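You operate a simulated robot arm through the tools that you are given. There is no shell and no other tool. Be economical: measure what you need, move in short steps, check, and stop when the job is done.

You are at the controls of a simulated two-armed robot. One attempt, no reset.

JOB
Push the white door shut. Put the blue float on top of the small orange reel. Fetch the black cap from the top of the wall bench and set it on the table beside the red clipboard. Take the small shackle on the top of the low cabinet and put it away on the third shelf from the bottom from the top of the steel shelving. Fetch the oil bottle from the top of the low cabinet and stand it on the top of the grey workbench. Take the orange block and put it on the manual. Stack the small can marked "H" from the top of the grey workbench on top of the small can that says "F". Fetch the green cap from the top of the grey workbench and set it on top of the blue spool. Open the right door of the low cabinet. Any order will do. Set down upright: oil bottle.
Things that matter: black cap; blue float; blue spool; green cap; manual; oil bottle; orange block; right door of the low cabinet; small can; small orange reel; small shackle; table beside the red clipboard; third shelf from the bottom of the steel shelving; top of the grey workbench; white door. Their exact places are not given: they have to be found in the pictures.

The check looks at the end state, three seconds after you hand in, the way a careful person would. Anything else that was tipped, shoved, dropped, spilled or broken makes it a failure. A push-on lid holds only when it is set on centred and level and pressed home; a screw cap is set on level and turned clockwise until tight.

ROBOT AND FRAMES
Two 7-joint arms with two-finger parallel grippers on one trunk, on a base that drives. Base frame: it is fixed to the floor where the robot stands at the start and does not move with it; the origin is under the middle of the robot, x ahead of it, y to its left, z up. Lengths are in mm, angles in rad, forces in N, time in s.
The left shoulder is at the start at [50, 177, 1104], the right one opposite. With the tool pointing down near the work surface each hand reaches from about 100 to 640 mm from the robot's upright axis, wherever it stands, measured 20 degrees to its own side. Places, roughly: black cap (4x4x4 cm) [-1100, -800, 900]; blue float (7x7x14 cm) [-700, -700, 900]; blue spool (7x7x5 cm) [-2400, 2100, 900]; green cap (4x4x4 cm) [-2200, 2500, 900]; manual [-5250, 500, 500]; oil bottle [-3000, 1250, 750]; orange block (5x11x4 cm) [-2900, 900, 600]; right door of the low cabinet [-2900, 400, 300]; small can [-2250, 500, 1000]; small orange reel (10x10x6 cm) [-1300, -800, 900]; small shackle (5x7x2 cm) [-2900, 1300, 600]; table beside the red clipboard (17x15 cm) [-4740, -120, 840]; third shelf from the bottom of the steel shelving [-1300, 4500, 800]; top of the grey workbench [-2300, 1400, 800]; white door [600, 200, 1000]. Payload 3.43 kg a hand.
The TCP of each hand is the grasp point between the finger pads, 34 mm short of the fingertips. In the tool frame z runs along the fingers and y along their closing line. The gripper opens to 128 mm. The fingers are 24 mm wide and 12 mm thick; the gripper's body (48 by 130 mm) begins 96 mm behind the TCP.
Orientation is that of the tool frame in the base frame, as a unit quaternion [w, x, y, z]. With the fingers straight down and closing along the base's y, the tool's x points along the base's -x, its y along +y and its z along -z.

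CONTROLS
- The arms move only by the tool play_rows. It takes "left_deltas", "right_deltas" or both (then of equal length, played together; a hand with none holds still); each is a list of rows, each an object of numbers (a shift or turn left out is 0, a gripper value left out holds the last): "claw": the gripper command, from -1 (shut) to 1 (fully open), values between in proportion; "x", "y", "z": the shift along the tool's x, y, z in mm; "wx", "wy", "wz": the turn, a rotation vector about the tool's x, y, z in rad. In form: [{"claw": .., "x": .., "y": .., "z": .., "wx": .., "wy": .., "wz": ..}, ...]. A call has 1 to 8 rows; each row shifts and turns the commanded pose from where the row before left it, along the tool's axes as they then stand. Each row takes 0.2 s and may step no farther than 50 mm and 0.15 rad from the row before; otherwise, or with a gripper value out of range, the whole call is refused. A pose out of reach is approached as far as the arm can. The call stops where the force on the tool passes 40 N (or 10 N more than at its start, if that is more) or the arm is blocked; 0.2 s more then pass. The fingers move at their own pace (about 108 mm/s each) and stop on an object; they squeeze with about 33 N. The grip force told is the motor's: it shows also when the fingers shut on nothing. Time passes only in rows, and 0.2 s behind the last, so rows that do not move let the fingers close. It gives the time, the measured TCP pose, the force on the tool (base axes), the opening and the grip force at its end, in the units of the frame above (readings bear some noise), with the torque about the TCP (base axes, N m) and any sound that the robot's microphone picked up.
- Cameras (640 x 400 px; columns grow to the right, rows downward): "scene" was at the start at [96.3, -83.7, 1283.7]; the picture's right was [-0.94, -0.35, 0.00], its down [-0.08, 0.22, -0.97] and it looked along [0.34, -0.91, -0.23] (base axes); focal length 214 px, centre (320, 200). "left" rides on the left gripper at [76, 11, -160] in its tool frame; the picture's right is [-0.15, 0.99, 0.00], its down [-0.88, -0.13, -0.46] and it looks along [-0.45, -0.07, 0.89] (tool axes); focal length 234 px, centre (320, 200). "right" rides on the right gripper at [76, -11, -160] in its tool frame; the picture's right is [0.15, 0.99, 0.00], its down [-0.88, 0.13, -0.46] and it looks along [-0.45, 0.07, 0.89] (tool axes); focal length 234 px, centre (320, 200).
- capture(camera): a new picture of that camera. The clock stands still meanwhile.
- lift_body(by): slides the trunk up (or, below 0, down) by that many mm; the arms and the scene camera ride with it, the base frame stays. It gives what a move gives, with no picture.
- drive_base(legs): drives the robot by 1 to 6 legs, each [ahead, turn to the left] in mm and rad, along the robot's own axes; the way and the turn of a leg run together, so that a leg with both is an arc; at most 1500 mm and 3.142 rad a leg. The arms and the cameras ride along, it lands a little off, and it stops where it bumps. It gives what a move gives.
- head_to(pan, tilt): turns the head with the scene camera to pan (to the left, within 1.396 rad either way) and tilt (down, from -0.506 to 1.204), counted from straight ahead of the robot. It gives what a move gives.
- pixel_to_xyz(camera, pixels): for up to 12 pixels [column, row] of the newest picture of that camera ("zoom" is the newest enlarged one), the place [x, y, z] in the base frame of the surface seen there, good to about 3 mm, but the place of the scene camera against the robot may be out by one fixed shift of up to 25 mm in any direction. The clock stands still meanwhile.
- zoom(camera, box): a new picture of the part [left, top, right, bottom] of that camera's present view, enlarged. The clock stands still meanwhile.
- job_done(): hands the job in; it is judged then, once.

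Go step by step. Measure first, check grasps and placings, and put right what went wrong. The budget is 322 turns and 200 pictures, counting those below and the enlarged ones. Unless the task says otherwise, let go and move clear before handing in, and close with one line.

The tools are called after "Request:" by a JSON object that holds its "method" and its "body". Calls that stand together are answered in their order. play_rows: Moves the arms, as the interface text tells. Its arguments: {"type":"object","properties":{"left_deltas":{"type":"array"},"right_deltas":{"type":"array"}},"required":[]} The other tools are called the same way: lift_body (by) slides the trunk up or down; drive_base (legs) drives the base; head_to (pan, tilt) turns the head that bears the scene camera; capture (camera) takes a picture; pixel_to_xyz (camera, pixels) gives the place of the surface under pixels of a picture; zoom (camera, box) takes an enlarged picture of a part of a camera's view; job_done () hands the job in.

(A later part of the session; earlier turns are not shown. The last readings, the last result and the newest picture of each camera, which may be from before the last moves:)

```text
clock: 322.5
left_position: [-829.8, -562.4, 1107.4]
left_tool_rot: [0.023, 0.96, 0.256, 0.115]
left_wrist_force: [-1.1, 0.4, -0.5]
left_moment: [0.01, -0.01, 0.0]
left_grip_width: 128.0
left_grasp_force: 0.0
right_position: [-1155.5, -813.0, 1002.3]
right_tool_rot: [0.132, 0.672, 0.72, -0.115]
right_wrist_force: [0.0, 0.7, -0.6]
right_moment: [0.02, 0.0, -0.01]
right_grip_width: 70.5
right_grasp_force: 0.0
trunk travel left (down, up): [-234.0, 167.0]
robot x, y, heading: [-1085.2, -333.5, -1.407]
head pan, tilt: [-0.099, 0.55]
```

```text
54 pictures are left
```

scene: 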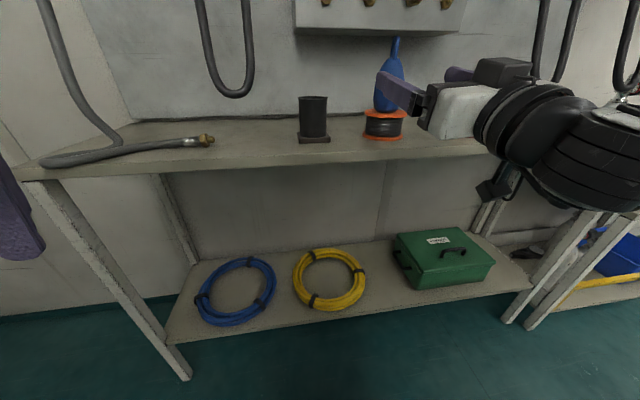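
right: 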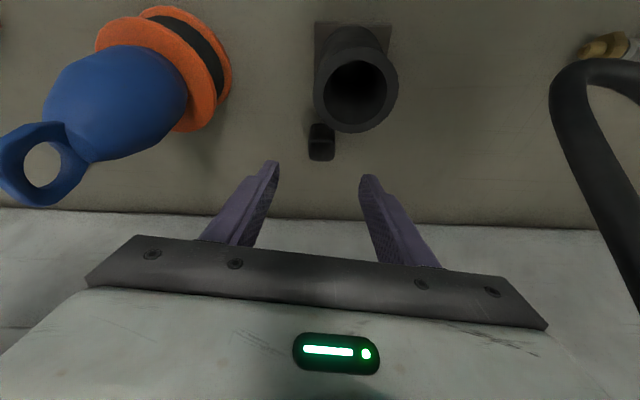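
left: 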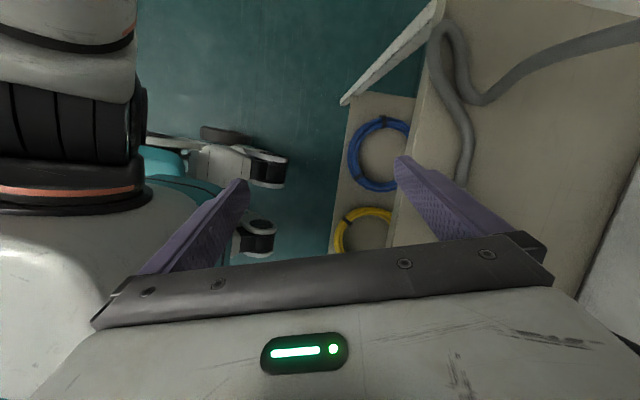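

The cap is centred between the fingers (ray gives (-1150,-848)). I'll descend 116 mm and close.

Request:
{"method": "play_rows", "body": {"right_deltas": [{"x": 1.2, "z": 30}, {"x": 1.2, "z": 30}, {"x": 1.2, "z": 30}, {"x": 1.2, "y": 1, "z": 25}, {}]}}

Request:
{"method": "play_rows", "body": {"right_deltas": [{"claw": -1}, {}, {}, {}]}}

Request:
{"method": "play_rows", "body": {"right_deltas": [{"z": -30}, {"z": -35}, {"z": -35}, {"z": -35}, {"z": -35}]}}

Request:
{"method": "capture", "body": {"camera": "right"}}

```text
clock: 323.7
left_position: [-829.2, -559.3, 1108.4]
left_tool_rot: [0.023, 0.96, 0.256, 0.114]
left_wrist_force: [-0.6, 0.0, -0.1]
left_moment: [-0.01, 0.02, -0.03]
left_grip_width: 128.1
left_grasp_force: 0.1
right_position: [-1148.4, -844.8, 894.8]
right_tool_rot: [0.133, 0.671, 0.72, -0.114]
right_wrist_force: [-2.1, 8.3, 15.8]
right_moment: [0.18, 0.69, -0.28]
right_grip_width: 71.3
right_grasp_force: 1.0
trunk travel left (down, up): [-234.0, 167.0]
robot x, y, heading: [-1081.9, -338.2, -1.408]
head pan, tilt: [-0.099, 0.55]
```

```text
clock: 324.7
left_position: [-830.3, -560.2, 1107.7]
left_tool_rot: [0.023, 0.96, 0.256, 0.115]
left_wrist_force: [-0.1, 0.3, 0.8]
left_moment: [-0.02, 0.0, 0.03]
left_grip_width: 127.9
left_grasp_force: 0.0
right_position: [-1148.6, -846.7, 894.8]
right_tool_rot: [0.135, 0.672, 0.719, -0.115]
right_wrist_force: [-2.8, -3.9, 20.3]
right_moment: [-0.2, 0.48, -0.08]
right_grip_width: 30.8
right_grasp_force: 32.7
trunk travel left (down, up): [-234.0, 167.0]
robot x, y, heading: [-1086.2, -338.8, -1.407]
head pan, tilt: [-0.099, 0.55]
```

```text
clock: 325.9
left_position: [-831.0, -561.7, 1107.3]
left_tool_rot: [0.024, 0.96, 0.255, 0.115]
left_wrist_force: [0.3, -0.4, -0.3]
left_moment: [0.03, -0.03, -0.02]
left_grip_width: 127.9
left_grasp_force: 0.0
right_position: [-1158.4, -788.0, 1055.6]
right_tool_rot: [0.131, 0.672, 0.72, -0.113]
right_wrist_force: [-0.1, 0.1, -0.3]
right_moment: [0.0, 0.03, -0.02]
right_grip_width: 30.9
right_grasp_force: 33.3
trunk travel left (down, up): [-234.0, 167.0]
robot x, y, heading: [-1083.1, -338.4, -1.411]
head pan, tilt: [-0.099, 0.55]
```

```text
53 pictures are left
```

right: 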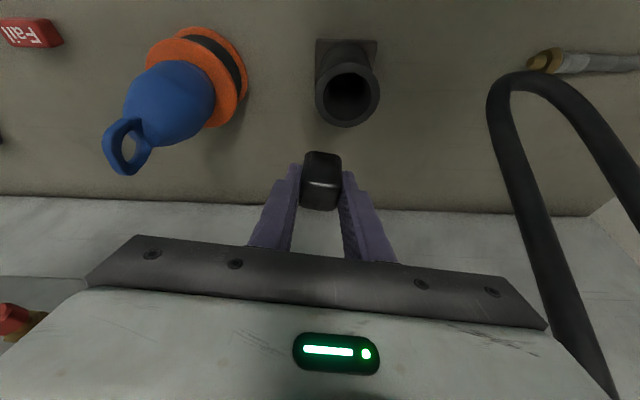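

The black cap is held (31 mm). I'll retract, back away and turn to face -x to survey the room toward the table.

Request:
{"method": "play_rows", "body": {"right_deltas": [{"x": 40, "z": -15}, {"x": 40, "z": -15}, {"x": 40}, {"x": 40}]}}

Request:
{"method": "drive_base", "body": {"legs": [[-250, 0], [0, -1.73]]}}

Request:
{"method": "head_to", "body": {"pan": 0.0, "tilt": 0.25}}

Request:
{"method": "capture", "body": {"camera": "scene"}}

```text
clock: 326.9
left_position: [-830.1, -563.0, 1106.2]
left_tool_rot: [0.022, 0.96, 0.256, 0.115]
left_wrist_force: [0.2, -1.3, -0.2]
left_moment: [0.04, -0.02, -0.01]
left_grip_width: 127.9
left_grasp_force: 0.0
right_position: [-1165.8, -641.3, 1035.3]
right_tool_rot: [0.141, 0.673, 0.717, -0.115]
right_wrist_force: [-3.9, -10.5, 12.0]
right_moment: [2.91, -0.19, 0.63]
right_grip_width: 30.7
right_grasp_force: 33.1
trunk travel left (down, up): [-234.0, 167.0]
robot x, y, heading: [-1088.9, -340.5, -1.405]
head pan, tilt: [-0.099, 0.55]
stopped in row 4 (right hand): the force on the tool passed its limit at 115 N (the readings are from after the stop); the commanded pose is now the measured one
```

```text
clock: 332.9
left_position: [-1379.6, -308.2, 1106.4]
left_tool_rot: [0.101, 0.823, -0.555, 0.057]
left_wrist_force: [-0.2, -0.1, 0.0]
left_moment: [0.03, -0.02, 0.06]
left_grip_width: 128.1
left_grasp_force: 0.0
right_position: [-1411.8, 33.0, 1034.7]
right_tool_rot: [0.005, 0.982, -0.037, -0.183]
right_wrist_force: [-21.3, -2.7, 18.7]
right_moment: [0.31, -5.03, -0.57]
right_grip_width: 30.5
right_grasp_force: 33.2
trunk travel left (down, up): [-234.0, 167.0]
robot x, y, heading: [-1124.3, -89.7, -3.12]
head pan, tilt: [-0.099, 0.55]
```

```text
clock: 333.6
left_position: [-1380.9, -309.7, 1107.1]
left_tool_rot: [0.101, 0.823, -0.556, 0.058]
left_wrist_force: [0.3, 0.7, 0.1]
left_moment: [-0.01, -0.01, -0.04]
left_grip_width: 127.9
left_grasp_force: 0.0
right_position: [-1413.4, 31.5, 1034.3]
right_tool_rot: [0.006, 0.983, -0.037, -0.182]
right_wrist_force: [-5.8, 1.2, 5.8]
right_moment: [-0.16, -1.47, 0.16]
right_grip_width: 30.7
right_grasp_force: 32.9
trunk travel left (down, up): [-234.0, 167.0]
robot x, y, heading: [-1123.2, -86.0, -3.116]
head pan, tilt: [0.0, 0.25]
```

```text
52 pictures are left
```

scene: 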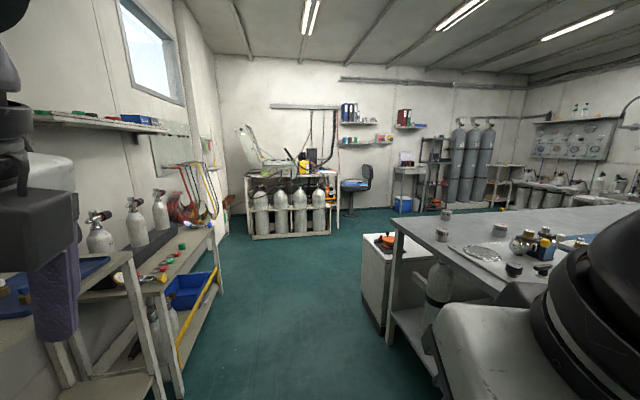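

I see the grey workbench at right and, straight ahead, a bench over cylinders. I'll move the right hand off the body and zoom on the far target area.

Request:
{"method": "play_rows", "body": {"right_deltas": [{"x": -35}, {"x": -35}]}}

Request:
{"method": "zoom", "body": {"camera": "scene", "box": [220, 100, 460, 250]}}

Request:
{"method": "pixel_to_xyz", "body": {"camera": "scene", "pixels": [[320, 350], [300, 172], [410, 168], [357, 185], [388, 240], [445, 235], [500, 232], [513, 270], [480, 255], [400, 230], [560, 205]]}}

```text
clock: 334.2
left_position: [-1381.4, -308.4, 1107.4]
left_tool_rot: [0.101, 0.823, -0.555, 0.058]
left_wrist_force: [0.5, 0.4, 0.3]
left_moment: [0.02, 0.0, -0.03]
left_grip_width: 127.9
left_grasp_force: 0.0
right_position: [-1475.9, 37.0, 1059.6]
right_tool_rot: [0.005, 0.983, -0.036, -0.182]
right_wrist_force: [0.5, 0.2, -0.2]
right_moment: [0.03, -0.01, 0.0]
right_grip_width: 30.6
right_grasp_force: 33.1
trunk travel left (down, up): [-234.0, 167.0]
robot x, y, heading: [-1126.0, -88.1, -3.115]
head pan, tilt: [0.0, 0.25]
```

```text
2.67 times, centred on (340, 175) of scene
```

zoom: 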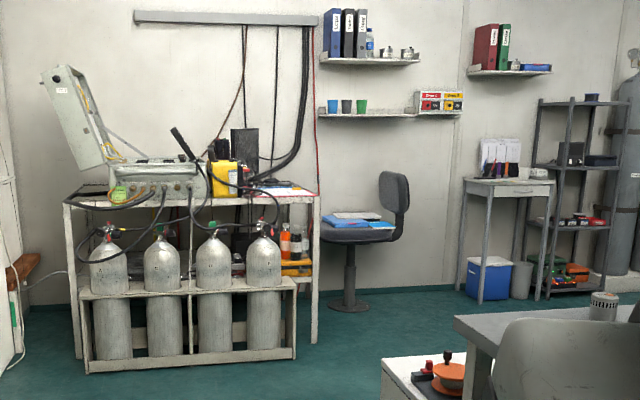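

```text
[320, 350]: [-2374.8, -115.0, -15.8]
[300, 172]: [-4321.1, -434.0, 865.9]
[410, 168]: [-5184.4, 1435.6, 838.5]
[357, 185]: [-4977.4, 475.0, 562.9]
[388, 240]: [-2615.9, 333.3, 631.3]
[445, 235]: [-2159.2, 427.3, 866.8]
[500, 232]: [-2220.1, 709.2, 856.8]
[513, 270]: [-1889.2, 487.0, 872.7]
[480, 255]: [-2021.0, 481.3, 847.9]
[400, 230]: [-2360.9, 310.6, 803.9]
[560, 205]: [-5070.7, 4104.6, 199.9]
```

The table over the cylinders is ahead, and the chair with a blue manual stands at (-5000,480). I'll drive up the aisle to the low cabinet first to see the block, and look right.

Request:
{"method": "drive_base", "body": {"legs": [[1300, 0], [470, 0]]}}

Request:
{"method": "head_to", "body": {"pan": -1.3, "tilt": 0.45}}

Request:
{"method": "capture", "body": {"camera": "scene"}}

```text
clock: 343.2
left_position: [-3146.6, -359.9, 1107.5]
left_tool_rot: [0.101, 0.823, -0.555, 0.058]
left_wrist_force: [0.2, 0.1, -0.4]
left_moment: [-0.04, -0.03, 0.02]
left_grip_width: 128.2
left_grasp_force: 0.0
right_position: [-3243.8, -12.8, 1060.1]
right_tool_rot: [0.005, 0.983, -0.035, -0.183]
right_wrist_force: [0.3, -0.4, 0.8]
right_moment: [-0.01, 0.0, -0.02]
right_grip_width: 30.5
right_grasp_force: 33.1
trunk travel left (down, up): [-234.0, 167.0]
robot x, y, heading: [-2893.2, -136.8, -3.116]
head pan, tilt: [0.0, 0.25]
```

```text
clock: 344.6
left_position: [-3147.5, -360.4, 1107.1]
left_tool_rot: [0.102, 0.823, -0.555, 0.058]
left_wrist_force: [-0.4, -0.9, -0.5]
left_moment: [0.01, 0.0, -0.01]
left_grip_width: 128.1
left_grasp_force: 0.2
right_position: [-3244.3, -13.9, 1059.7]
right_tool_rot: [0.005, 0.983, -0.035, -0.183]
right_wrist_force: [-0.4, -1.2, -0.1]
right_moment: [0.0, -0.01, 0.01]
right_grip_width: 30.3
right_grasp_force: 32.5
trunk travel left (down, up): [-234.0, 167.0]
robot x, y, heading: [-2892.7, -141.2, -3.118]
head pan, tilt: [-1.3, 0.45]
```

```text
50 pictures are left
```

scene: 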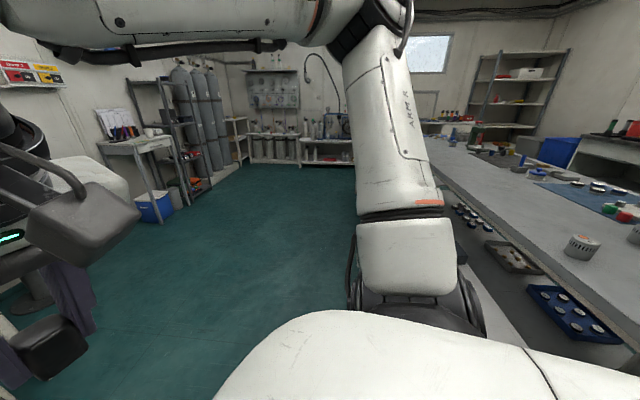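

My right arm hides the cabinet. I'll turn the robot to face it (+y) and look down.

Request:
{"method": "drive_base", "body": {"legs": [[0, -1.59]]}}

Request:
{"method": "head_to", "body": {"pan": 0.0, "tilt": 0.55}}

Request:
{"method": "capture", "body": {"camera": "scene"}}

```text
clock: 348.9
left_position: [-3107.9, 119.3, 1108.6]
left_tool_rot: [-0.113, -0.181, 0.976, 0.032]
left_wrist_force: [0.6, 0.2, -0.6]
left_moment: [-0.02, -0.02, -0.02]
left_grip_width: 127.8
left_grasp_force: 0.0
right_position: [-2759.4, 211.4, 1061.4]
right_tool_rot: [0.127, -0.663, 0.726, 0.131]
right_wrist_force: [-0.1, -0.6, 0.2]
right_moment: [-0.02, -0.03, 0.0]
right_grip_width: 30.5
right_grasp_force: 33.2
trunk travel left (down, up): [-234.0, 167.0]
robot x, y, heading: [-2892.9, -141.3, 1.581]
head pan, tilt: [-1.3, 0.45]
```

```text
clock: 350.4
left_position: [-3108.4, 119.4, 1107.7]
left_tool_rot: [-0.112, -0.182, 0.976, 0.032]
left_wrist_force: [-0.2, 0.0, 0.1]
left_moment: [0.0, 0.0, 0.0]
left_grip_width: 127.9
left_grasp_force: 0.1
right_position: [-2759.4, 211.2, 1060.1]
right_tool_rot: [0.127, -0.663, 0.726, 0.132]
right_wrist_force: [-0.4, 0.2, 0.1]
right_moment: [0.02, 0.04, 0.0]
right_grip_width: 30.6
right_grasp_force: 33.8
trunk travel left (down, up): [-234.0, 167.0]
robot x, y, heading: [-2889.6, -139.0, 1.581]
head pan, tilt: [0.0, 0.55]
```

```text
49 pictures are left
```

scene: 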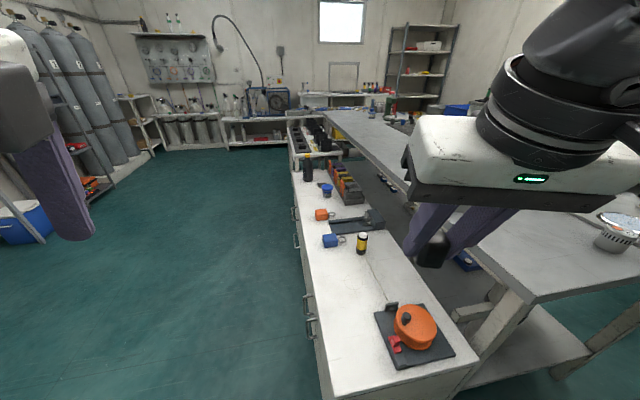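

The low cabinet's doors face -x; items stand along its top. I'll zoom in to identify them.

Request:
{"method": "zoom", "body": {"camera": "scene", "box": [280, 140, 440, 260]}}

Request:
{"method": "pixel_to_xyz", "body": {"camera": "scene", "pixels": [[361, 234], [361, 252], [325, 210], [331, 237], [327, 188], [308, 162], [310, 180], [345, 190], [375, 222], [330, 360], [308, 330], [300, 240]]}}

```text
3.33 times, centred on (360, 200) of scene
```

zoom: 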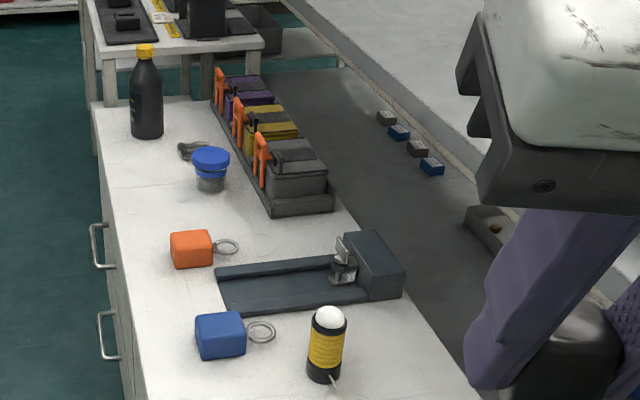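

```text
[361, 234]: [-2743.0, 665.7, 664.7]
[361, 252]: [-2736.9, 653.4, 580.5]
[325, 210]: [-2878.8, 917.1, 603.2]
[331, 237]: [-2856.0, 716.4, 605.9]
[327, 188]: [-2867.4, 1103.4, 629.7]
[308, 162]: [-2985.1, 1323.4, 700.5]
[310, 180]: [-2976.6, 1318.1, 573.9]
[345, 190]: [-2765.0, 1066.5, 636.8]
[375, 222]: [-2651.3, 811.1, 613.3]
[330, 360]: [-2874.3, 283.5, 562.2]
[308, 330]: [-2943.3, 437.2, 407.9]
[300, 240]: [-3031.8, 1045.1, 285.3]
```

Identified: orange block (-2879,917), oil bottle (-2980,1320), grey shackle about (-2910,1270), top z≈575. I'll drive round to the cabinet's door side, facing +x beside the block.

Request:
{"method": "drive_base", "body": {"legs": [[0, 0.63], [680, 0], [0, -0.64], [400, 0], [0, -1.57]]}}

Request:
{"method": "head_to", "body": {"pan": 0.25, "tilt": 0.8}}

Request:
{"method": "capture", "body": {"camera": "scene"}}

```text
clock: 354.1
left_position: [-3338.3, 88.0, 1108.5]
left_tool_rot: [-0.118, -0.478, 0.871, -0.006]
left_wrist_force: [0.6, 0.5, 0.7]
left_moment: [0.0, 0.03, 0.0]
left_grip_width: 128.0
left_grasp_force: 0.2
right_position: [-3111.4, 367.6, 1059.4]
right_tool_rot: [-0.078, 0.858, -0.481, -0.164]
right_wrist_force: [0.3, 0.1, 0.0]
right_moment: [0.01, 0.01, -0.01]
right_grip_width: 30.7
right_grasp_force: 33.1
trunk travel left (down, up): [-234.0, 167.0]
robot x, y, heading: [-3033.3, -10.4, 2.213]
head pan, tilt: [0.0, 0.55]
stopped in leg 2: the robot was blocked; the commanded pose is now the measured one
```

```text
clock: 354.9
left_position: [-3339.0, 86.8, 1107.6]
left_tool_rot: [-0.117, -0.479, 0.87, -0.006]
left_wrist_force: [0.4, -0.6, 0.0]
left_moment: [-0.03, 0.0, -0.01]
left_grip_width: 128.0
left_grasp_force: 0.1
right_position: [-3113.7, 365.9, 1059.4]
right_tool_rot: [-0.079, 0.858, -0.48, -0.165]
right_wrist_force: [-0.2, -0.2, -0.7]
right_moment: [0.03, -0.01, 0.0]
right_grip_width: 30.7
right_grasp_force: 33.2
trunk travel left (down, up): [-234.0, 167.0]
robot x, y, heading: [-3036.4, -11.8, 2.214]
head pan, tilt: [0.25, 0.799]
```

```text
47 pictures are left
```

scene: 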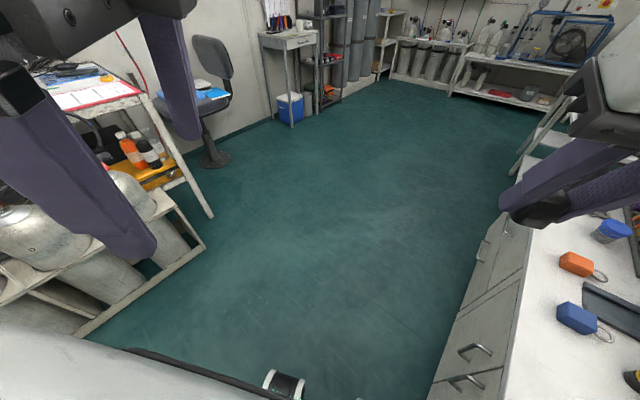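

Blocked at the cabinet's corner, and the table with the red clipboard is visible at left (90,97). I'll measure both.

Request:
{"method": "pixel_to_xyz", "body": {"camera": "scene", "pixels": [[90, 97], [60, 85], [130, 95], [110, 110], [200, 240], [80, 330], [205, 92], [190, 85], [470, 355], [430, 390], [575, 262], [520, 230]]}}

Request:
{"method": "zoom", "body": {"camera": "scene", "box": [20, 30, 260, 180]}}

```text
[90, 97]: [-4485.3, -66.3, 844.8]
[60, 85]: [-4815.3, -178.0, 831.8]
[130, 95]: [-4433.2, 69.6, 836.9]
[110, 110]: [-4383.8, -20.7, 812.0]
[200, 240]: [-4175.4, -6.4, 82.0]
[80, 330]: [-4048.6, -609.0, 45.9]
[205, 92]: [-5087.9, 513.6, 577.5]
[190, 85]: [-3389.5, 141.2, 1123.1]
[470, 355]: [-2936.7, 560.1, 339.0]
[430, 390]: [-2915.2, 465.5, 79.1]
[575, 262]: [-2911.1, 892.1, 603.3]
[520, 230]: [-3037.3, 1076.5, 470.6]
```

```text
2.67 times, centred on (140, 105) of scene
```

zoom: 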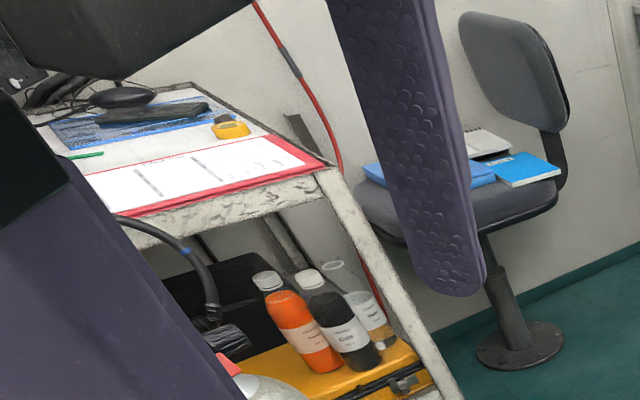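

The clipboard is at (-4485,-66) and the manual on the chair near (-5088,514). Now I'll go round the cabinet corner to stand beside the block.

Request:
{"method": "drive_base", "body": {"legs": [[-100, 0], [0, 0.93], [365, 0], [0, -1.57], [860, 0], [0, -1.57]]}}

Request:
{"method": "capture", "body": {"camera": "scene"}}

```text
clock: 372.2
left_position: [-3042.9, 942.2, 1106.3]
left_tool_rot: [-0.053, 0.584, 0.803, 0.103]
left_wrist_force: [-0.3, 0.4, -0.4]
left_moment: [0.01, 0.01, 0.01]
left_grip_width: 128.3
left_grasp_force: 0.0
right_position: [-2972.4, 588.8, 1058.6]
right_tool_rot: [0.181, 0.072, 0.981, -0.002]
right_wrist_force: [-0.1, 0.1, -0.3]
right_moment: [0.01, 0.0, -0.03]
right_grip_width: 30.8
right_grasp_force: 32.8
trunk travel left (down, up): [-234.0, 167.0]
robot x, y, heading: [-3314.6, 770.0, -0.054]
head pan, tilt: [0.25, 0.799]
```

```text
45 pictures are left
```

scene: 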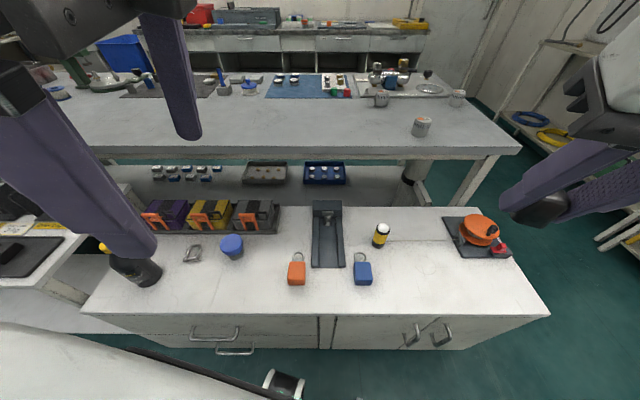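

Very clear view: block (297,271), shackle (192,252), bottle (135,270), right-door handle (442,335), cans on the workbench. I'll measure these.

Request:
{"method": "pixel_to_xyz", "body": {"camera": "scene", "pixels": [[297, 265], [288, 266], [306, 265], [296, 256], [192, 253], [188, 246], [197, 256], [103, 248], [140, 272], [442, 330], [440, 345], [421, 124]]}}

Request:
{"method": "zoom", "body": {"camera": "scene", "box": [160, 200, 320, 300]}}

```text
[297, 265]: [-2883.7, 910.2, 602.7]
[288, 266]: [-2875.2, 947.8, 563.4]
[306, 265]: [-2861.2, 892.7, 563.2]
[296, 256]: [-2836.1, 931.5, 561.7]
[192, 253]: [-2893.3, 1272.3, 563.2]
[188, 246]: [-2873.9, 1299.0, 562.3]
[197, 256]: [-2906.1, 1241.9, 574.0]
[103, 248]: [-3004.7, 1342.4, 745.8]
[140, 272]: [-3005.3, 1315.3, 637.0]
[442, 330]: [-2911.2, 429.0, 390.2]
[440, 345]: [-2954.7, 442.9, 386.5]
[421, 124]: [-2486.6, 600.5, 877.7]
```

```text
4.00 times, centred on (240, 250) of scene
```

zoom: 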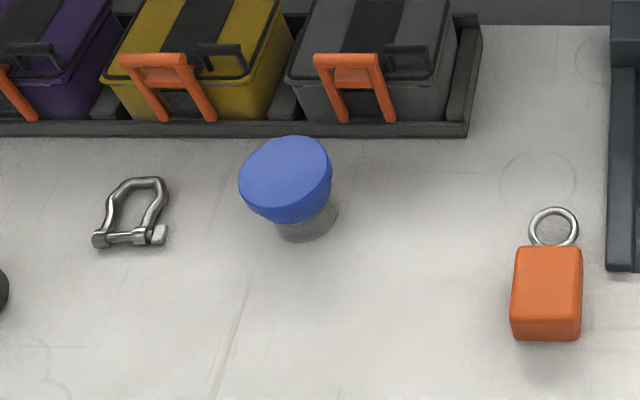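

I'll square up the left hand (vertical, closing along y) and lower the trunk.

Request:
{"method": "play_rows", "body": {"left_deltas": [{"wz": -0.14}, {"wz": -0.14}, {"wz": -0.14}, {"wz": -0.14}, {"wz": -0.14}, {"wz": -0.14}, {"wz": -0.14}, {"wz": -0.14}]}}

Request:
{"method": "play_rows", "body": {"left_deltas": [{"wz": -0.13}, {"wx": 0.11}, {"wx": 0.11}, {"claw": 0.4}]}}

Request:
{"method": "lift_body", "body": {"by": -200}}

```text
clock: 374.0
left_position: [-3042.0, 941.4, 1108.3]
left_tool_rot: [0.01, 0.067, 0.991, 0.117]
left_wrist_force: [1.3, 0.6, -0.4]
left_moment: [0.0, 0.01, 0.0]
left_grip_width: 128.1
left_grasp_force: 0.0
right_position: [-2970.4, 589.9, 1058.5]
right_tool_rot: [0.182, 0.07, 0.981, -0.001]
right_wrist_force: [0.7, 0.4, 0.0]
right_moment: [0.01, -0.02, 0.0]
right_grip_width: 31.0
right_grasp_force: 33.3
trunk travel left (down, up): [-234.0, 167.0]
robot x, y, heading: [-3312.2, 768.0, -0.049]
head pan, tilt: [0.25, 0.799]
```

```text
clock: 375.0
left_position: [-3043.8, 941.2, 1108.5]
left_tool_rot: [0.017, 0.006, 1.0, 0.005]
left_wrist_force: [1.1, 0.5, -0.2]
left_moment: [-0.01, -0.02, 0.0]
left_grip_width: 89.4
left_grasp_force: 0.0
right_position: [-2970.8, 589.0, 1059.2]
right_tool_rot: [0.182, 0.071, 0.981, -0.002]
right_wrist_force: [0.7, -0.4, -0.1]
right_moment: [0.02, -0.01, 0.01]
right_grip_width: 30.4
right_grasp_force: 32.7
trunk travel left (down, up): [-234.0, 167.0]
robot x, y, heading: [-3312.8, 774.1, -0.048]
head pan, tilt: [0.25, 0.799]
```

```text
clock: 377.2
left_position: [-3044.2, 941.9, 907.1]
left_tool_rot: [0.016, 0.007, 1.0, 0.005]
left_wrist_force: [1.2, -1.1, -0.4]
left_moment: [0.04, 0.02, -0.01]
left_grip_width: 89.6
left_grasp_force: 0.0
right_position: [-2972.3, 589.1, 858.0]
right_tool_rot: [0.182, 0.07, 0.981, -0.002]
right_wrist_force: [0.3, 0.0, 0.0]
right_moment: [0.01, -0.02, 0.01]
right_grip_width: 30.7
right_grasp_force: 33.1
trunk travel left (down, up): [-34.0, 367.0]
robot x, y, heading: [-3310.5, 773.0, -0.047]
head pan, tilt: [0.25, 0.799]
```

Now the hand is square. I'll move above the block and check with the left camera.

Request:
{"method": "play_rows", "body": {"left_deltas": [{"x": -31, "y": -6, "z": 36}, {"x": -31, "y": -6, "z": 36}, {"x": -31, "y": -6, "z": 36}, {"x": -31, "y": -6, "z": 36}, {"x": -31, "y": -6, "z": 36}, {}]}}

Request:
{"method": "capture", "body": {"camera": "left"}}

Request:
{"method": "pixel_to_xyz", "body": {"camera": "left", "pixels": [[320, 160], [300, 160], [340, 160], [320, 140], [320, 180], [320, 120], [280, 150]]}}

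```text
clock: 378.6
left_position: [-2881.6, 910.6, 734.8]
left_tool_rot: [0.015, 0.006, 1.0, 0.005]
left_wrist_force: [0.2, 0.2, -0.5]
left_moment: [-0.01, 0.0, 0.0]
left_grip_width: 89.5
left_grasp_force: 0.0
right_position: [-2970.7, 589.8, 861.4]
right_tool_rot: [0.182, 0.07, 0.981, -0.002]
right_wrist_force: [-0.6, -0.1, -0.7]
right_moment: [0.02, 0.0, -0.03]
right_grip_width: 30.7
right_grasp_force: 32.7
trunk travel left (down, up): [-34.0, 367.0]
robot x, y, heading: [-3311.7, 772.6, -0.048]
head pan, tilt: [0.25, 0.799]
```

```text
43 pictures are left
```

left: 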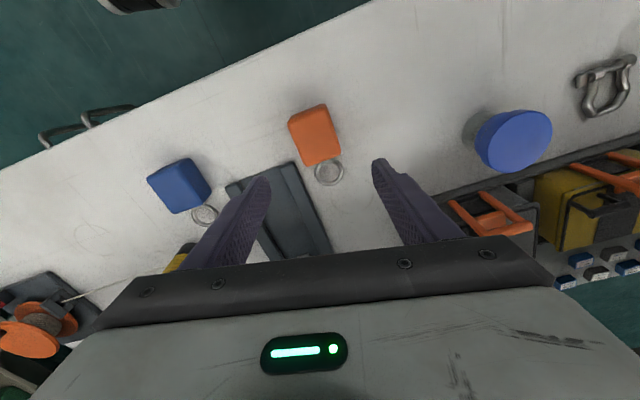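

```text
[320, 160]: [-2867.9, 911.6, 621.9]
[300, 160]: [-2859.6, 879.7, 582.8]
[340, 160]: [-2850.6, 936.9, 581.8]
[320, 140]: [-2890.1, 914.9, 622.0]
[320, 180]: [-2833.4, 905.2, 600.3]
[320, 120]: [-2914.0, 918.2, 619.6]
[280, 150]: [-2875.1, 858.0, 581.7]
```

The block's top is at z 621, centre (-2896,908), turned about 0.29 rad. I'll align, descend, and grip it.

Request:
{"method": "play_rows", "body": {"left_deltas": [{"wz": -0.145, "x": 14}, {"wz": -0.145, "z": 36}, {"z": 40}, {"z": 39}, {}]}}

Request:
{"method": "play_rows", "body": {"left_deltas": [{"claw": -1}, {}, {}, {}]}}

Request:
{"method": "play_rows", "body": {"left_deltas": [{"z": -45}, {"z": -45}, {"z": -45}, {"z": -45}]}}

Request:
{"method": "capture", "body": {"camera": "left"}}

```text
clock: 379.8
left_position: [-2890.9, 911.3, 618.1]
left_tool_rot: [0.017, -0.138, 0.99, 0.004]
left_wrist_force: [0.3, -1.2, 0.8]
left_moment: [0.0, 0.02, 0.01]
left_grip_width: 89.7
left_grasp_force: 0.0
right_position: [-2971.6, 589.1, 860.1]
right_tool_rot: [0.182, 0.07, 0.981, -0.002]
right_wrist_force: [-0.5, 0.7, -0.3]
right_moment: [0.0, -0.02, 0.0]
right_grip_width: 30.5
right_grasp_force: 32.8
trunk travel left (down, up): [-34.0, 367.0]
robot x, y, heading: [-3313.8, 767.6, -0.044]
head pan, tilt: [0.25, 0.799]
```

```text
clock: 380.8
left_position: [-2890.7, 912.5, 617.6]
left_tool_rot: [0.016, -0.138, 0.99, 0.003]
left_wrist_force: [0.0, -1.9, -1.0]
left_moment: [-0.15, -0.22, -0.11]
left_grip_width: 49.6
left_grasp_force: 32.9
right_position: [-2971.0, 589.1, 859.4]
right_tool_rot: [0.182, 0.072, 0.981, -0.003]
right_wrist_force: [1.0, -0.7, 0.1]
right_moment: [-0.01, -0.04, 0.0]
right_grip_width: 30.9
right_grasp_force: 33.0
trunk travel left (down, up): [-34.0, 367.0]
robot x, y, heading: [-3310.4, 769.3, -0.051]
head pan, tilt: [0.25, 0.799]
```

```text
clock: 381.8
left_position: [-2898.3, 911.6, 796.7]
left_tool_rot: [0.015, -0.139, 0.99, 0.004]
left_wrist_force: [0.2, 0.0, -13.0]
left_moment: [-0.02, -0.01, -0.03]
left_grip_width: 49.7
left_grasp_force: 33.3
right_position: [-2971.4, 588.5, 858.7]
right_tool_rot: [0.182, 0.071, 0.981, -0.003]
right_wrist_force: [-0.1, -0.3, 0.3]
right_moment: [0.01, -0.04, 0.0]
right_grip_width: 30.5
right_grasp_force: 32.6
trunk travel left (down, up): [-34.0, 367.0]
robot x, y, heading: [-3311.9, 766.8, -0.05]
head pan, tilt: [0.25, 0.799]
```

```text
42 pictures are left
```

left: 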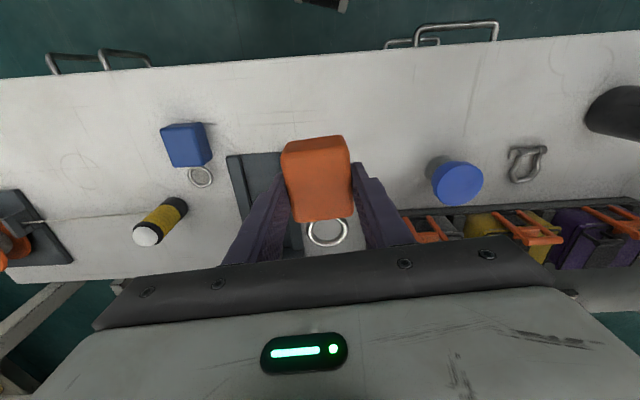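

The orange block is held. I'll raise the trunk, turn and drive to a spot between the chair and the clipboard table.

Request:
{"method": "lift_body", "body": {"by": 150}}

Request:
{"method": "drive_base", "body": {"legs": [[0, -2.81], [1200, 0], [0, -0.75]]}}

Request:
{"method": "head_to", "body": {"pan": 0.3, "tilt": 0.7}}

Request:
{"method": "capture", "body": {"camera": "scene"}}

```text
clock: 383.5
left_position: [-2897.7, 911.9, 945.5]
left_tool_rot: [0.017, -0.139, 0.99, 0.003]
left_wrist_force: [0.2, 0.0, -12.8]
left_moment: [0.02, -0.03, -0.02]
left_grip_width: 49.9
left_grasp_force: 32.9
right_position: [-2970.6, 589.4, 1007.5]
right_tool_rot: [0.181, 0.071, 0.981, -0.002]
right_wrist_force: [0.2, -0.4, 0.3]
right_moment: [0.0, 0.0, -0.01]
right_grip_width: 30.7
right_grasp_force: 32.8
trunk travel left (down, up): [-184.0, 217.0]
robot x, y, heading: [-3310.4, 771.1, -0.041]
head pan, tilt: [0.25, 0.799]
```

```text
clock: 398.3
left_position: [-4906.5, 561.2, 946.5]
left_tool_rot: [0.0, 0.994, -0.105, -0.016]
left_wrist_force: [0.9, -0.1, -11.9]
left_moment: [0.0, 0.01, 0.0]
left_grip_width: 49.9
left_grasp_force: 32.8
right_position: [-4692.4, 811.2, 1009.2]
right_tool_rot: [-0.046, 0.935, -0.305, -0.177]
right_wrist_force: [-0.1, 0.3, -0.2]
right_moment: [-0.02, -0.01, 0.01]
right_grip_width: 30.7
right_grasp_force: 33.1
trunk travel left (down, up): [-184.0, 217.0]
robot x, y, heading: [-4473.6, 492.7, 2.602]
head pan, tilt: [0.25, 0.799]
```

```text
clock: 398.9
left_position: [-4906.6, 560.2, 945.4]
left_tool_rot: [-0.001, 0.994, -0.105, -0.015]
left_wrist_force: [0.1, 0.1, -13.1]
left_moment: [0.02, 0.0, 0.01]
left_grip_width: 49.7
left_grasp_force: 33.2
right_position: [-4691.5, 811.4, 1008.9]
right_tool_rot: [-0.046, 0.935, -0.306, -0.175]
right_wrist_force: [0.0, 0.2, -0.1]
right_moment: [-0.02, -0.02, -0.01]
right_grip_width: 30.5
right_grasp_force: 33.3
trunk travel left (down, up): [-184.0, 217.0]
robot x, y, heading: [-4473.8, 488.7, 2.604]
head pan, tilt: [0.3, 0.7]
```

```text
41 pictures are left
```

scene: 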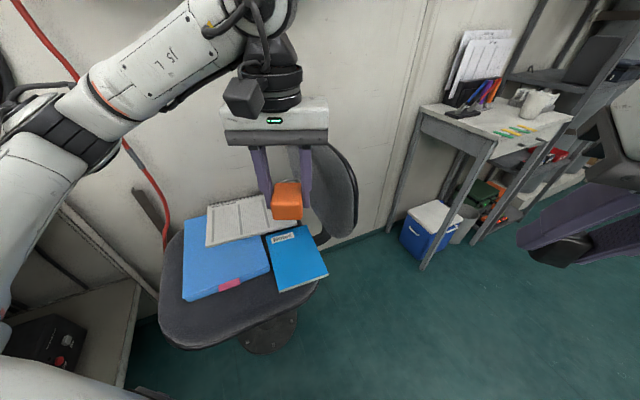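

The chair seat holds a blue folder, a sheet, and a blue booklet with a label at (285,238). I'll zoom to read it and measure.

Request:
{"method": "zoom", "body": {"camera": "scene", "box": [180, 180, 350, 300]}}

Request:
{"method": "pixel_to_xyz", "body": {"camera": "scene", "pixels": [[298, 260], [268, 238], [303, 228], [327, 275], [282, 290], [225, 260], [287, 190], [300, 275], [290, 245]]}}

```text
3.33 times, centred on (265, 240) of scene
```

zoom: 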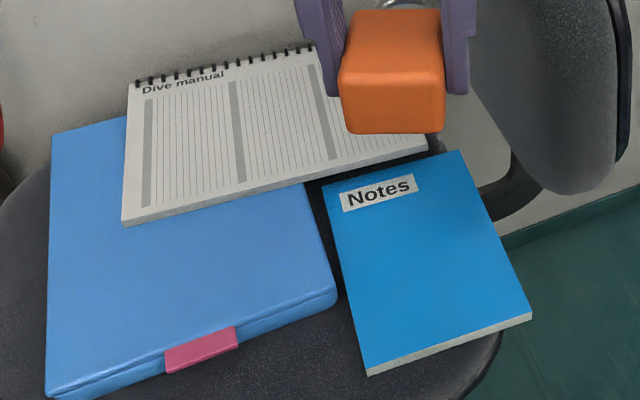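

```text
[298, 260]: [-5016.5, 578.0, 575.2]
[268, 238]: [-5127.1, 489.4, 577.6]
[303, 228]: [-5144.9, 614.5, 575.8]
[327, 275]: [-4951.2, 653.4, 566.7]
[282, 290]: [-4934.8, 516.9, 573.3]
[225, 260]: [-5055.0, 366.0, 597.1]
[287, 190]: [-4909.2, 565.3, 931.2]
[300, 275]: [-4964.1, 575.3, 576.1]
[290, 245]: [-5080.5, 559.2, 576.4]
```

The white spiral pad is the "Dive manual", lying partly on the folder. I'll measure its surface.

Request:
{"method": "pixel_to_xyz", "body": {"camera": "scene", "pixels": [[241, 222], [208, 240], [212, 212], [255, 228], [285, 229], [262, 198], [240, 203], [225, 236], [270, 220]]}}

```text
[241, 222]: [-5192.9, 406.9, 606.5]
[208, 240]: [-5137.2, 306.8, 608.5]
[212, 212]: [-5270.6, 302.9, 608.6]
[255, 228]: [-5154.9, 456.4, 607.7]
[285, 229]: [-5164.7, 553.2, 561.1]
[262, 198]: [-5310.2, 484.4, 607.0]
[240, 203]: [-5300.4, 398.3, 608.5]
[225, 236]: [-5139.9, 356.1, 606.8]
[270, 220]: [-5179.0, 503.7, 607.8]
```

The manual's surface is z≈618, centre about (-5200,405). I'll lift the right hand out of the way and move closer, facing -x.

Request:
{"method": "play_rows", "body": {"right_deltas": [{"z": -45, "x": 15}, {"z": -45, "x": 15}, {"z": -45, "x": 15}]}}

Request:
{"method": "drive_base", "body": {"legs": [[0, 0.48], [150, 0]]}}

Request:
{"method": "capture", "body": {"camera": "left"}}

```text
clock: 399.7
left_position: [-4906.7, 560.1, 946.8]
left_tool_rot: [-0.001, 0.994, -0.105, -0.018]
left_wrist_force: [-0.2, -0.4, -13.0]
left_moment: [0.01, -0.02, 0.02]
left_grip_width: 49.8
left_grasp_force: 32.8
right_position: [-4618.1, 758.1, 1121.7]
right_tool_rot: [-0.047, 0.935, -0.306, -0.175]
right_wrist_force: [0.3, 0.0, -0.8]
right_moment: [-0.01, 0.0, 0.0]
right_grip_width: 30.5
right_grasp_force: 33.2
trunk travel left (down, up): [-184.0, 217.0]
robot x, y, heading: [-4473.3, 489.3, 2.604]
head pan, tilt: [0.3, 0.7]
```

```text
clock: 402.5
left_position: [-5039.5, 365.6, 946.7]
left_tool_rot: [0.004, 0.991, 0.131, -0.016]
left_wrist_force: [-0.2, 0.6, -12.2]
left_moment: [0.05, 0.01, -0.01]
left_grip_width: 50.0
left_grasp_force: 32.7
right_position: [-4875.4, 673.5, 1120.3]
right_tool_rot: [-0.003, 0.98, -0.077, -0.182]
right_wrist_force: [-0.4, -0.6, -1.3]
right_moment: [-0.03, -0.03, -0.04]
right_grip_width: 30.8
right_grasp_force: 33.4
trunk travel left (down, up): [-184.0, 217.0]
robot x, y, heading: [-4623.5, 498.9, 3.077]
head pan, tilt: [0.3, 0.7]
```

```text
39 pictures are left
```

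left: 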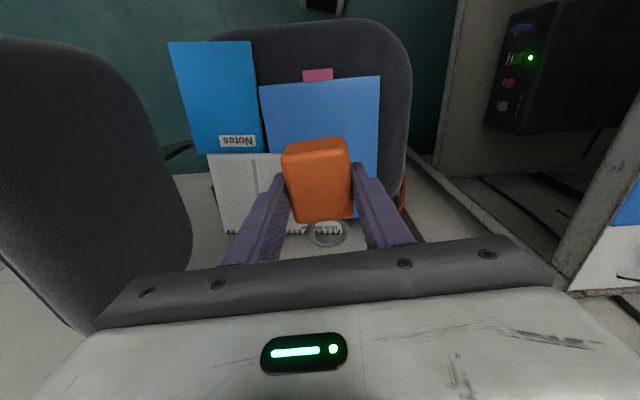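

I'll move over the manual and lower in stages with the arm and trunk.

Request:
{"method": "play_rows", "body": {"left_deltas": [{"x": -33, "y": -20}, {"x": -33, "y": -20}, {"x": -33, "y": -20}, {"x": -33, "y": -20}, {"z": 40}, {"z": 40}, {"z": 40}, {"z": 40}]}}

Request:
{"method": "lift_body", "body": {"by": -95}}

Request:
{"method": "capture", "body": {"camera": "left"}}

Request:
{"method": "pixel_to_xyz", "body": {"camera": "left", "pixels": [[250, 130], [270, 100], [230, 170], [400, 160], [240, 215], [260, 220], [380, 220]]}}

```text
clock: 404.3
left_position: [-5193.1, 406.0, 791.5]
left_tool_rot: [0.003, 0.991, 0.131, -0.016]
left_wrist_force: [-0.2, -0.2, -12.7]
left_moment: [-0.01, 0.0, 0.05]
left_grip_width: 49.7
left_grasp_force: 33.3
right_position: [-4874.2, 673.4, 1119.7]
right_tool_rot: [-0.004, 0.98, -0.078, -0.181]
right_wrist_force: [-0.3, 0.5, 0.2]
right_moment: [-0.01, -0.01, 0.02]
right_grip_width: 30.7
right_grasp_force: 33.2
trunk travel left (down, up): [-184.0, 217.0]
robot x, y, heading: [-4624.2, 499.5, 3.075]
head pan, tilt: [0.3, 0.7]
```

```text
clock: 405.6
left_position: [-5190.9, 406.1, 696.0]
left_tool_rot: [0.003, 0.991, 0.131, -0.017]
left_wrist_force: [0.6, 0.0, -12.4]
left_moment: [-0.01, 0.01, -0.02]
left_grip_width: 49.7
left_grasp_force: 33.8
right_position: [-4872.5, 674.6, 1027.0]
right_tool_rot: [-0.004, 0.98, -0.078, -0.181]
right_wrist_force: [-0.5, 0.2, 0.0]
right_moment: [0.02, 0.0, 0.0]
right_grip_width: 30.7
right_grasp_force: 33.1
trunk travel left (down, up): [-89.0, 312.0]
robot x, y, heading: [-4625.7, 502.3, 3.078]
head pan, tilt: [0.3, 0.7]
```

```text
38 pictures are left
```

left: 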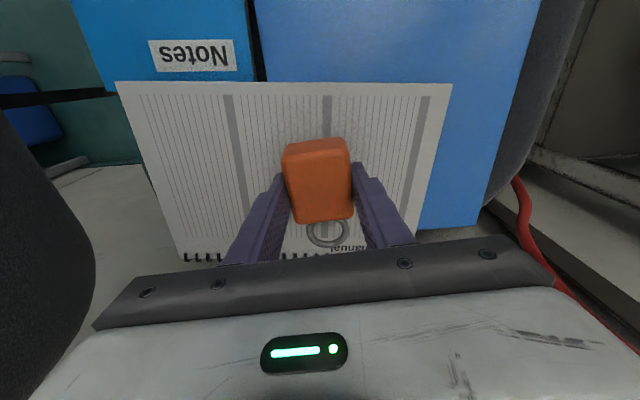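

```text
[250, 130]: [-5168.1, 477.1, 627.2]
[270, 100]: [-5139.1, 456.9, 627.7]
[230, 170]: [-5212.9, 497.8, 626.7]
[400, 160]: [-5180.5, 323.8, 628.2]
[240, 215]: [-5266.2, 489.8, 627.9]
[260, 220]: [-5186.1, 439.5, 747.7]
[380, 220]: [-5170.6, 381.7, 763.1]
```

The block is centred over the manual (surface z≈627). I'll lower 32 mm, release and rise.

Request:
{"method": "play_rows", "body": {"left_deltas": [{"z": 15}, {"z": 13}, {"z": 3}, {"z": 2}, {}]}}

Request:
{"method": "play_rows", "body": {"left_deltas": [{"claw": -0.1}, {"claw": 0.3}, {}, {"z": -30}, {"z": -45}, {"z": -45}, {"z": -45}, {"z": -45}]}}

Request:
{"method": "capture", "body": {"camera": "left"}}

```text
clock: 406.8
left_position: [-5193.6, 405.4, 663.1]
left_tool_rot: [0.003, 0.991, 0.13, -0.015]
left_wrist_force: [0.0, 0.1, -12.3]
left_moment: [0.05, 0.01, 0.01]
left_grip_width: 49.8
left_grasp_force: 32.8
right_position: [-4875.2, 672.9, 1026.2]
right_tool_rot: [-0.004, 0.98, -0.077, -0.182]
right_wrist_force: [0.6, 0.4, -0.2]
right_moment: [-0.02, 0.03, -0.02]
right_grip_width: 30.4
right_grasp_force: 33.0
trunk travel left (down, up): [-89.0, 312.0]
robot x, y, heading: [-4623.6, 499.1, 3.074]
head pan, tilt: [0.3, 0.7]
```

```text
clock: 408.6
left_position: [-5187.4, 408.3, 874.5]
left_tool_rot: [0.003, 0.991, 0.13, -0.016]
left_wrist_force: [-0.8, 0.0, 0.0]
left_moment: [0.01, -0.03, 0.02]
left_grip_width: 83.0
left_grasp_force: 0.0
right_position: [-4873.8, 674.9, 1025.8]
right_tool_rot: [-0.004, 0.98, -0.077, -0.182]
right_wrist_force: [0.3, -0.3, -0.2]
right_moment: [0.01, 0.03, -0.02]
right_grip_width: 30.6
right_grasp_force: 33.2
trunk travel left (down, up): [-89.0, 312.0]
robot x, y, heading: [-4623.4, 497.7, 3.078]
head pan, tilt: [0.3, 0.7]
```

```text
37 pictures are left
```

left: 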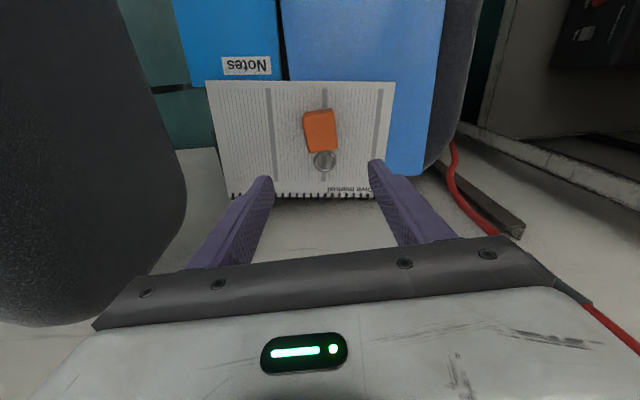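

The orange block rests on the manual. Next the cap: retract the left hand, raise the trunk, and turn left toward the table's free spot.

Request:
{"method": "play_rows", "body": {"left_deltas": [{"x": 45, "z": -15}, {"x": 45, "z": -15}, {"x": 45, "z": -15}, {"x": 45, "z": -15}, {"x": 45}]}}

Request:
{"method": "lift_body", "body": {"by": 150}}

Request:
{"method": "drive_base", "body": {"legs": [[0, 1.745], [95, 0]]}}

Request:
{"method": "capture", "body": {"camera": "right"}}

```text
clock: 409.8
left_position: [-4965.2, 465.0, 928.9]
left_tool_rot: [0.003, 0.991, 0.131, -0.016]
left_wrist_force: [0.1, 0.2, 0.2]
left_moment: [0.01, 0.02, 0.04]
left_grip_width: 83.1
left_grasp_force: 0.0
right_position: [-4872.7, 674.7, 1025.8]
right_tool_rot: [-0.003, 0.98, -0.077, -0.182]
right_wrist_force: [-0.5, 0.5, 0.5]
right_moment: [0.0, 0.01, 0.02]
right_grip_width: 30.6
right_grasp_force: 33.3
trunk travel left (down, up): [-89.0, 312.0]
robot x, y, heading: [-4623.4, 500.7, 3.078]
head pan, tilt: [0.3, 0.7]
```

```text
clock: 411.5
left_position: [-4967.7, 466.0, 1077.9]
left_tool_rot: [0.003, 0.991, 0.131, -0.017]
left_wrist_force: [0.2, -0.4, -0.1]
left_moment: [0.01, -0.02, -0.03]
left_grip_width: 83.0
left_grasp_force: 0.1
right_position: [-4873.7, 674.1, 1175.7]
right_tool_rot: [-0.003, 0.98, -0.078, -0.182]
right_wrist_force: [-0.2, 0.8, 0.2]
right_moment: [-0.02, -0.03, -0.01]
right_grip_width: 30.4
right_grasp_force: 33.1
trunk travel left (down, up): [-239.0, 162.0]
robot x, y, heading: [-4622.8, 501.6, 3.074]
head pan, tilt: [0.3, 0.7]
```

```text
clock: 416.8
left_position: [-4523.6, 74.5, 1078.6]
left_tool_rot: [0.015, 0.541, 0.841, -0.008]
left_wrist_force: [-0.5, -0.2, -0.1]
left_moment: [0.03, 0.0, 0.03]
left_grip_width: 83.4
left_grasp_force: 0.1
right_position: [-4745.0, 132.6, 1176.3]
right_tool_rot: [0.136, 0.693, 0.697, -0.12]
right_wrist_force: [0.1, -0.3, 0.7]
right_moment: [0.04, 0.0, 0.01]
right_grip_width: 30.5
right_grasp_force: 33.2
trunk travel left (down, up): [-239.0, 162.0]
robot x, y, heading: [-4616.7, 407.5, -1.471]
head pan, tilt: [0.3, 0.7]
```

```text
36 pictures are left
```

right: 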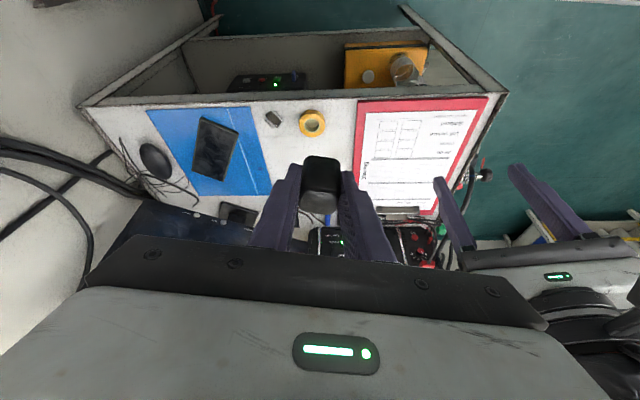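

The table is below: clipboard (420,150), yellow tape (312,123), and free white area between. I'll measure surface points to find (-4740,-120).

Request:
{"method": "pixel_to_xyz", "body": {"camera": "right", "pixels": [[300, 150], [350, 130], [345, 190], [312, 112], [330, 105], [275, 118], [290, 165], [362, 160], [270, 150], [345, 110]]}}

```text
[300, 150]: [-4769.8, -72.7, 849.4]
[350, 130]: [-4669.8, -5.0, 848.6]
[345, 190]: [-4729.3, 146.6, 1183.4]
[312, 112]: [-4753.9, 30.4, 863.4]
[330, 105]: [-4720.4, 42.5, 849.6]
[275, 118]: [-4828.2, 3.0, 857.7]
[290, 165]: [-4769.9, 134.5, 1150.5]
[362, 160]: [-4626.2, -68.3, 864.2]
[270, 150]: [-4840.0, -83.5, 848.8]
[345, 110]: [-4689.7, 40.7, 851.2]
```

Table z=849; the target spot is under the cap in view and free. I'll move there, stopping about 60 mm high.

Request:
{"method": "play_rows", "body": {"right_deltas": [{"x": -22, "z": 43.5, "y": 0.7}, {"x": -22, "z": 43.5, "y": 0.7}, {"x": -22, "z": 43.5, "y": 0.7}, {"x": -22, "z": 43.5, "y": 0.7}, {"x": -22, "z": 43.5, "y": 0.7}, {"x": -22, "z": 43.5, "y": 0.7}, {"x": -22, "z": 43.5, "y": 0.7}, {}]}}

Request:
{"method": "capture", "body": {"camera": "right"}}

```text
clock: 418.6
left_position: [-4524.7, 74.6, 1078.3]
left_tool_rot: [0.014, 0.541, 0.841, -0.009]
left_wrist_force: [-0.6, -0.1, -0.2]
left_moment: [0.01, -0.02, -0.02]
left_grip_width: 83.2
left_grasp_force: 0.0
right_position: [-4731.0, -121.3, 945.1]
right_tool_rot: [0.137, 0.693, 0.697, -0.121]
right_wrist_force: [-0.4, 0.1, -0.1]
right_moment: [0.03, -0.01, 0.01]
right_grip_width: 30.6
right_grasp_force: 32.8
trunk travel left (down, up): [-239.0, 162.0]
robot x, y, heading: [-4616.0, 405.2, -1.469]
head pan, tilt: [0.3, 0.7]
```

```text
35 pictures are left
```

right: 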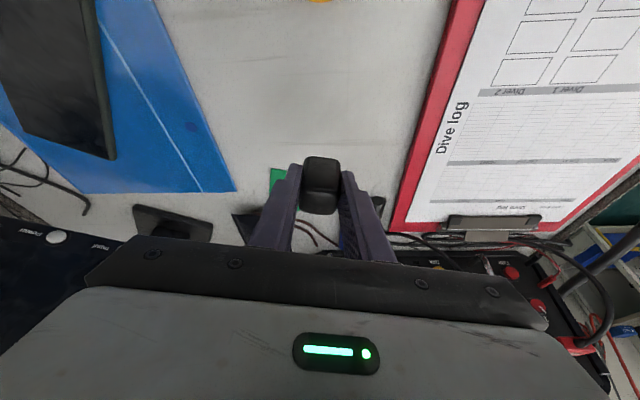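

I'll check the green pen's location relative to the landing spot.

Request:
{"method": "pixel_to_xyz", "body": {"camera": "right", "pixels": [[277, 180], [285, 172], [320, 120], [320, 140], [390, 200], [345, 150], [240, 210], [320, 100]]}}

```text
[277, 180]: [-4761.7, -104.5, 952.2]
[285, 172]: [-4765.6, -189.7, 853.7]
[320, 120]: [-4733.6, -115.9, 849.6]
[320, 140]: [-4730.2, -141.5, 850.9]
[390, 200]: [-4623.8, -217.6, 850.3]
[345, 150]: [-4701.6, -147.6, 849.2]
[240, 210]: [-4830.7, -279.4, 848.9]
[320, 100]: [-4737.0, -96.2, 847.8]
```

The landing spot is clear (pen is at y≈-190). I'll lower 58 mm and release.

Request:
{"method": "play_rows", "body": {"right_deltas": [{"x": 8.4, "y": -1.7, "z": 17.5}, {"x": 8.4, "y": -1.7, "z": 17.5}, {"x": 7.5, "y": -1.6, "z": 16}, {}]}}

Request:
{"method": "play_rows", "body": {"right_deltas": [{"x": 0.5, "z": 1.5}, {"x": 0.5, "z": 1.5}, {}]}}

```text
clock: 419.6
left_position: [-4523.4, 75.4, 1078.1]
left_tool_rot: [0.014, 0.541, 0.841, -0.008]
left_wrist_force: [0.2, 0.0, -0.3]
left_moment: [0.0, -0.01, 0.0]
left_grip_width: 83.2
left_grasp_force: 0.1
right_position: [-4736.3, -115.4, 888.4]
right_tool_rot: [0.136, 0.693, 0.698, -0.12]
right_wrist_force: [0.8, -0.2, -0.2]
right_moment: [0.0, -0.01, 0.0]
right_grip_width: 30.5
right_grasp_force: 33.4
trunk travel left (down, up): [-239.0, 162.0]
robot x, y, heading: [-4614.6, 409.8, -1.47]
head pan, tilt: [0.3, 0.7]
```

```text
clock: 420.4
left_position: [-4524.8, 74.6, 1077.1]
left_tool_rot: [0.014, 0.542, 0.84, -0.008]
left_wrist_force: [-0.2, -0.3, 0.3]
left_moment: [0.01, 0.0, -0.02]
left_grip_width: 83.1
left_grasp_force: 0.1
right_position: [-4735.4, -115.4, 886.7]
right_tool_rot: [0.137, 0.693, 0.698, -0.12]
right_wrist_force: [-0.4, 0.0, -0.1]
right_moment: [-0.01, -0.02, 0.02]
right_grip_width: 30.2
right_grasp_force: 33.0
trunk travel left (down, up): [-239.0, 162.0]
robot x, y, heading: [-4611.8, 409.2, -1.471]
head pan, tilt: [0.3, 0.7]
```

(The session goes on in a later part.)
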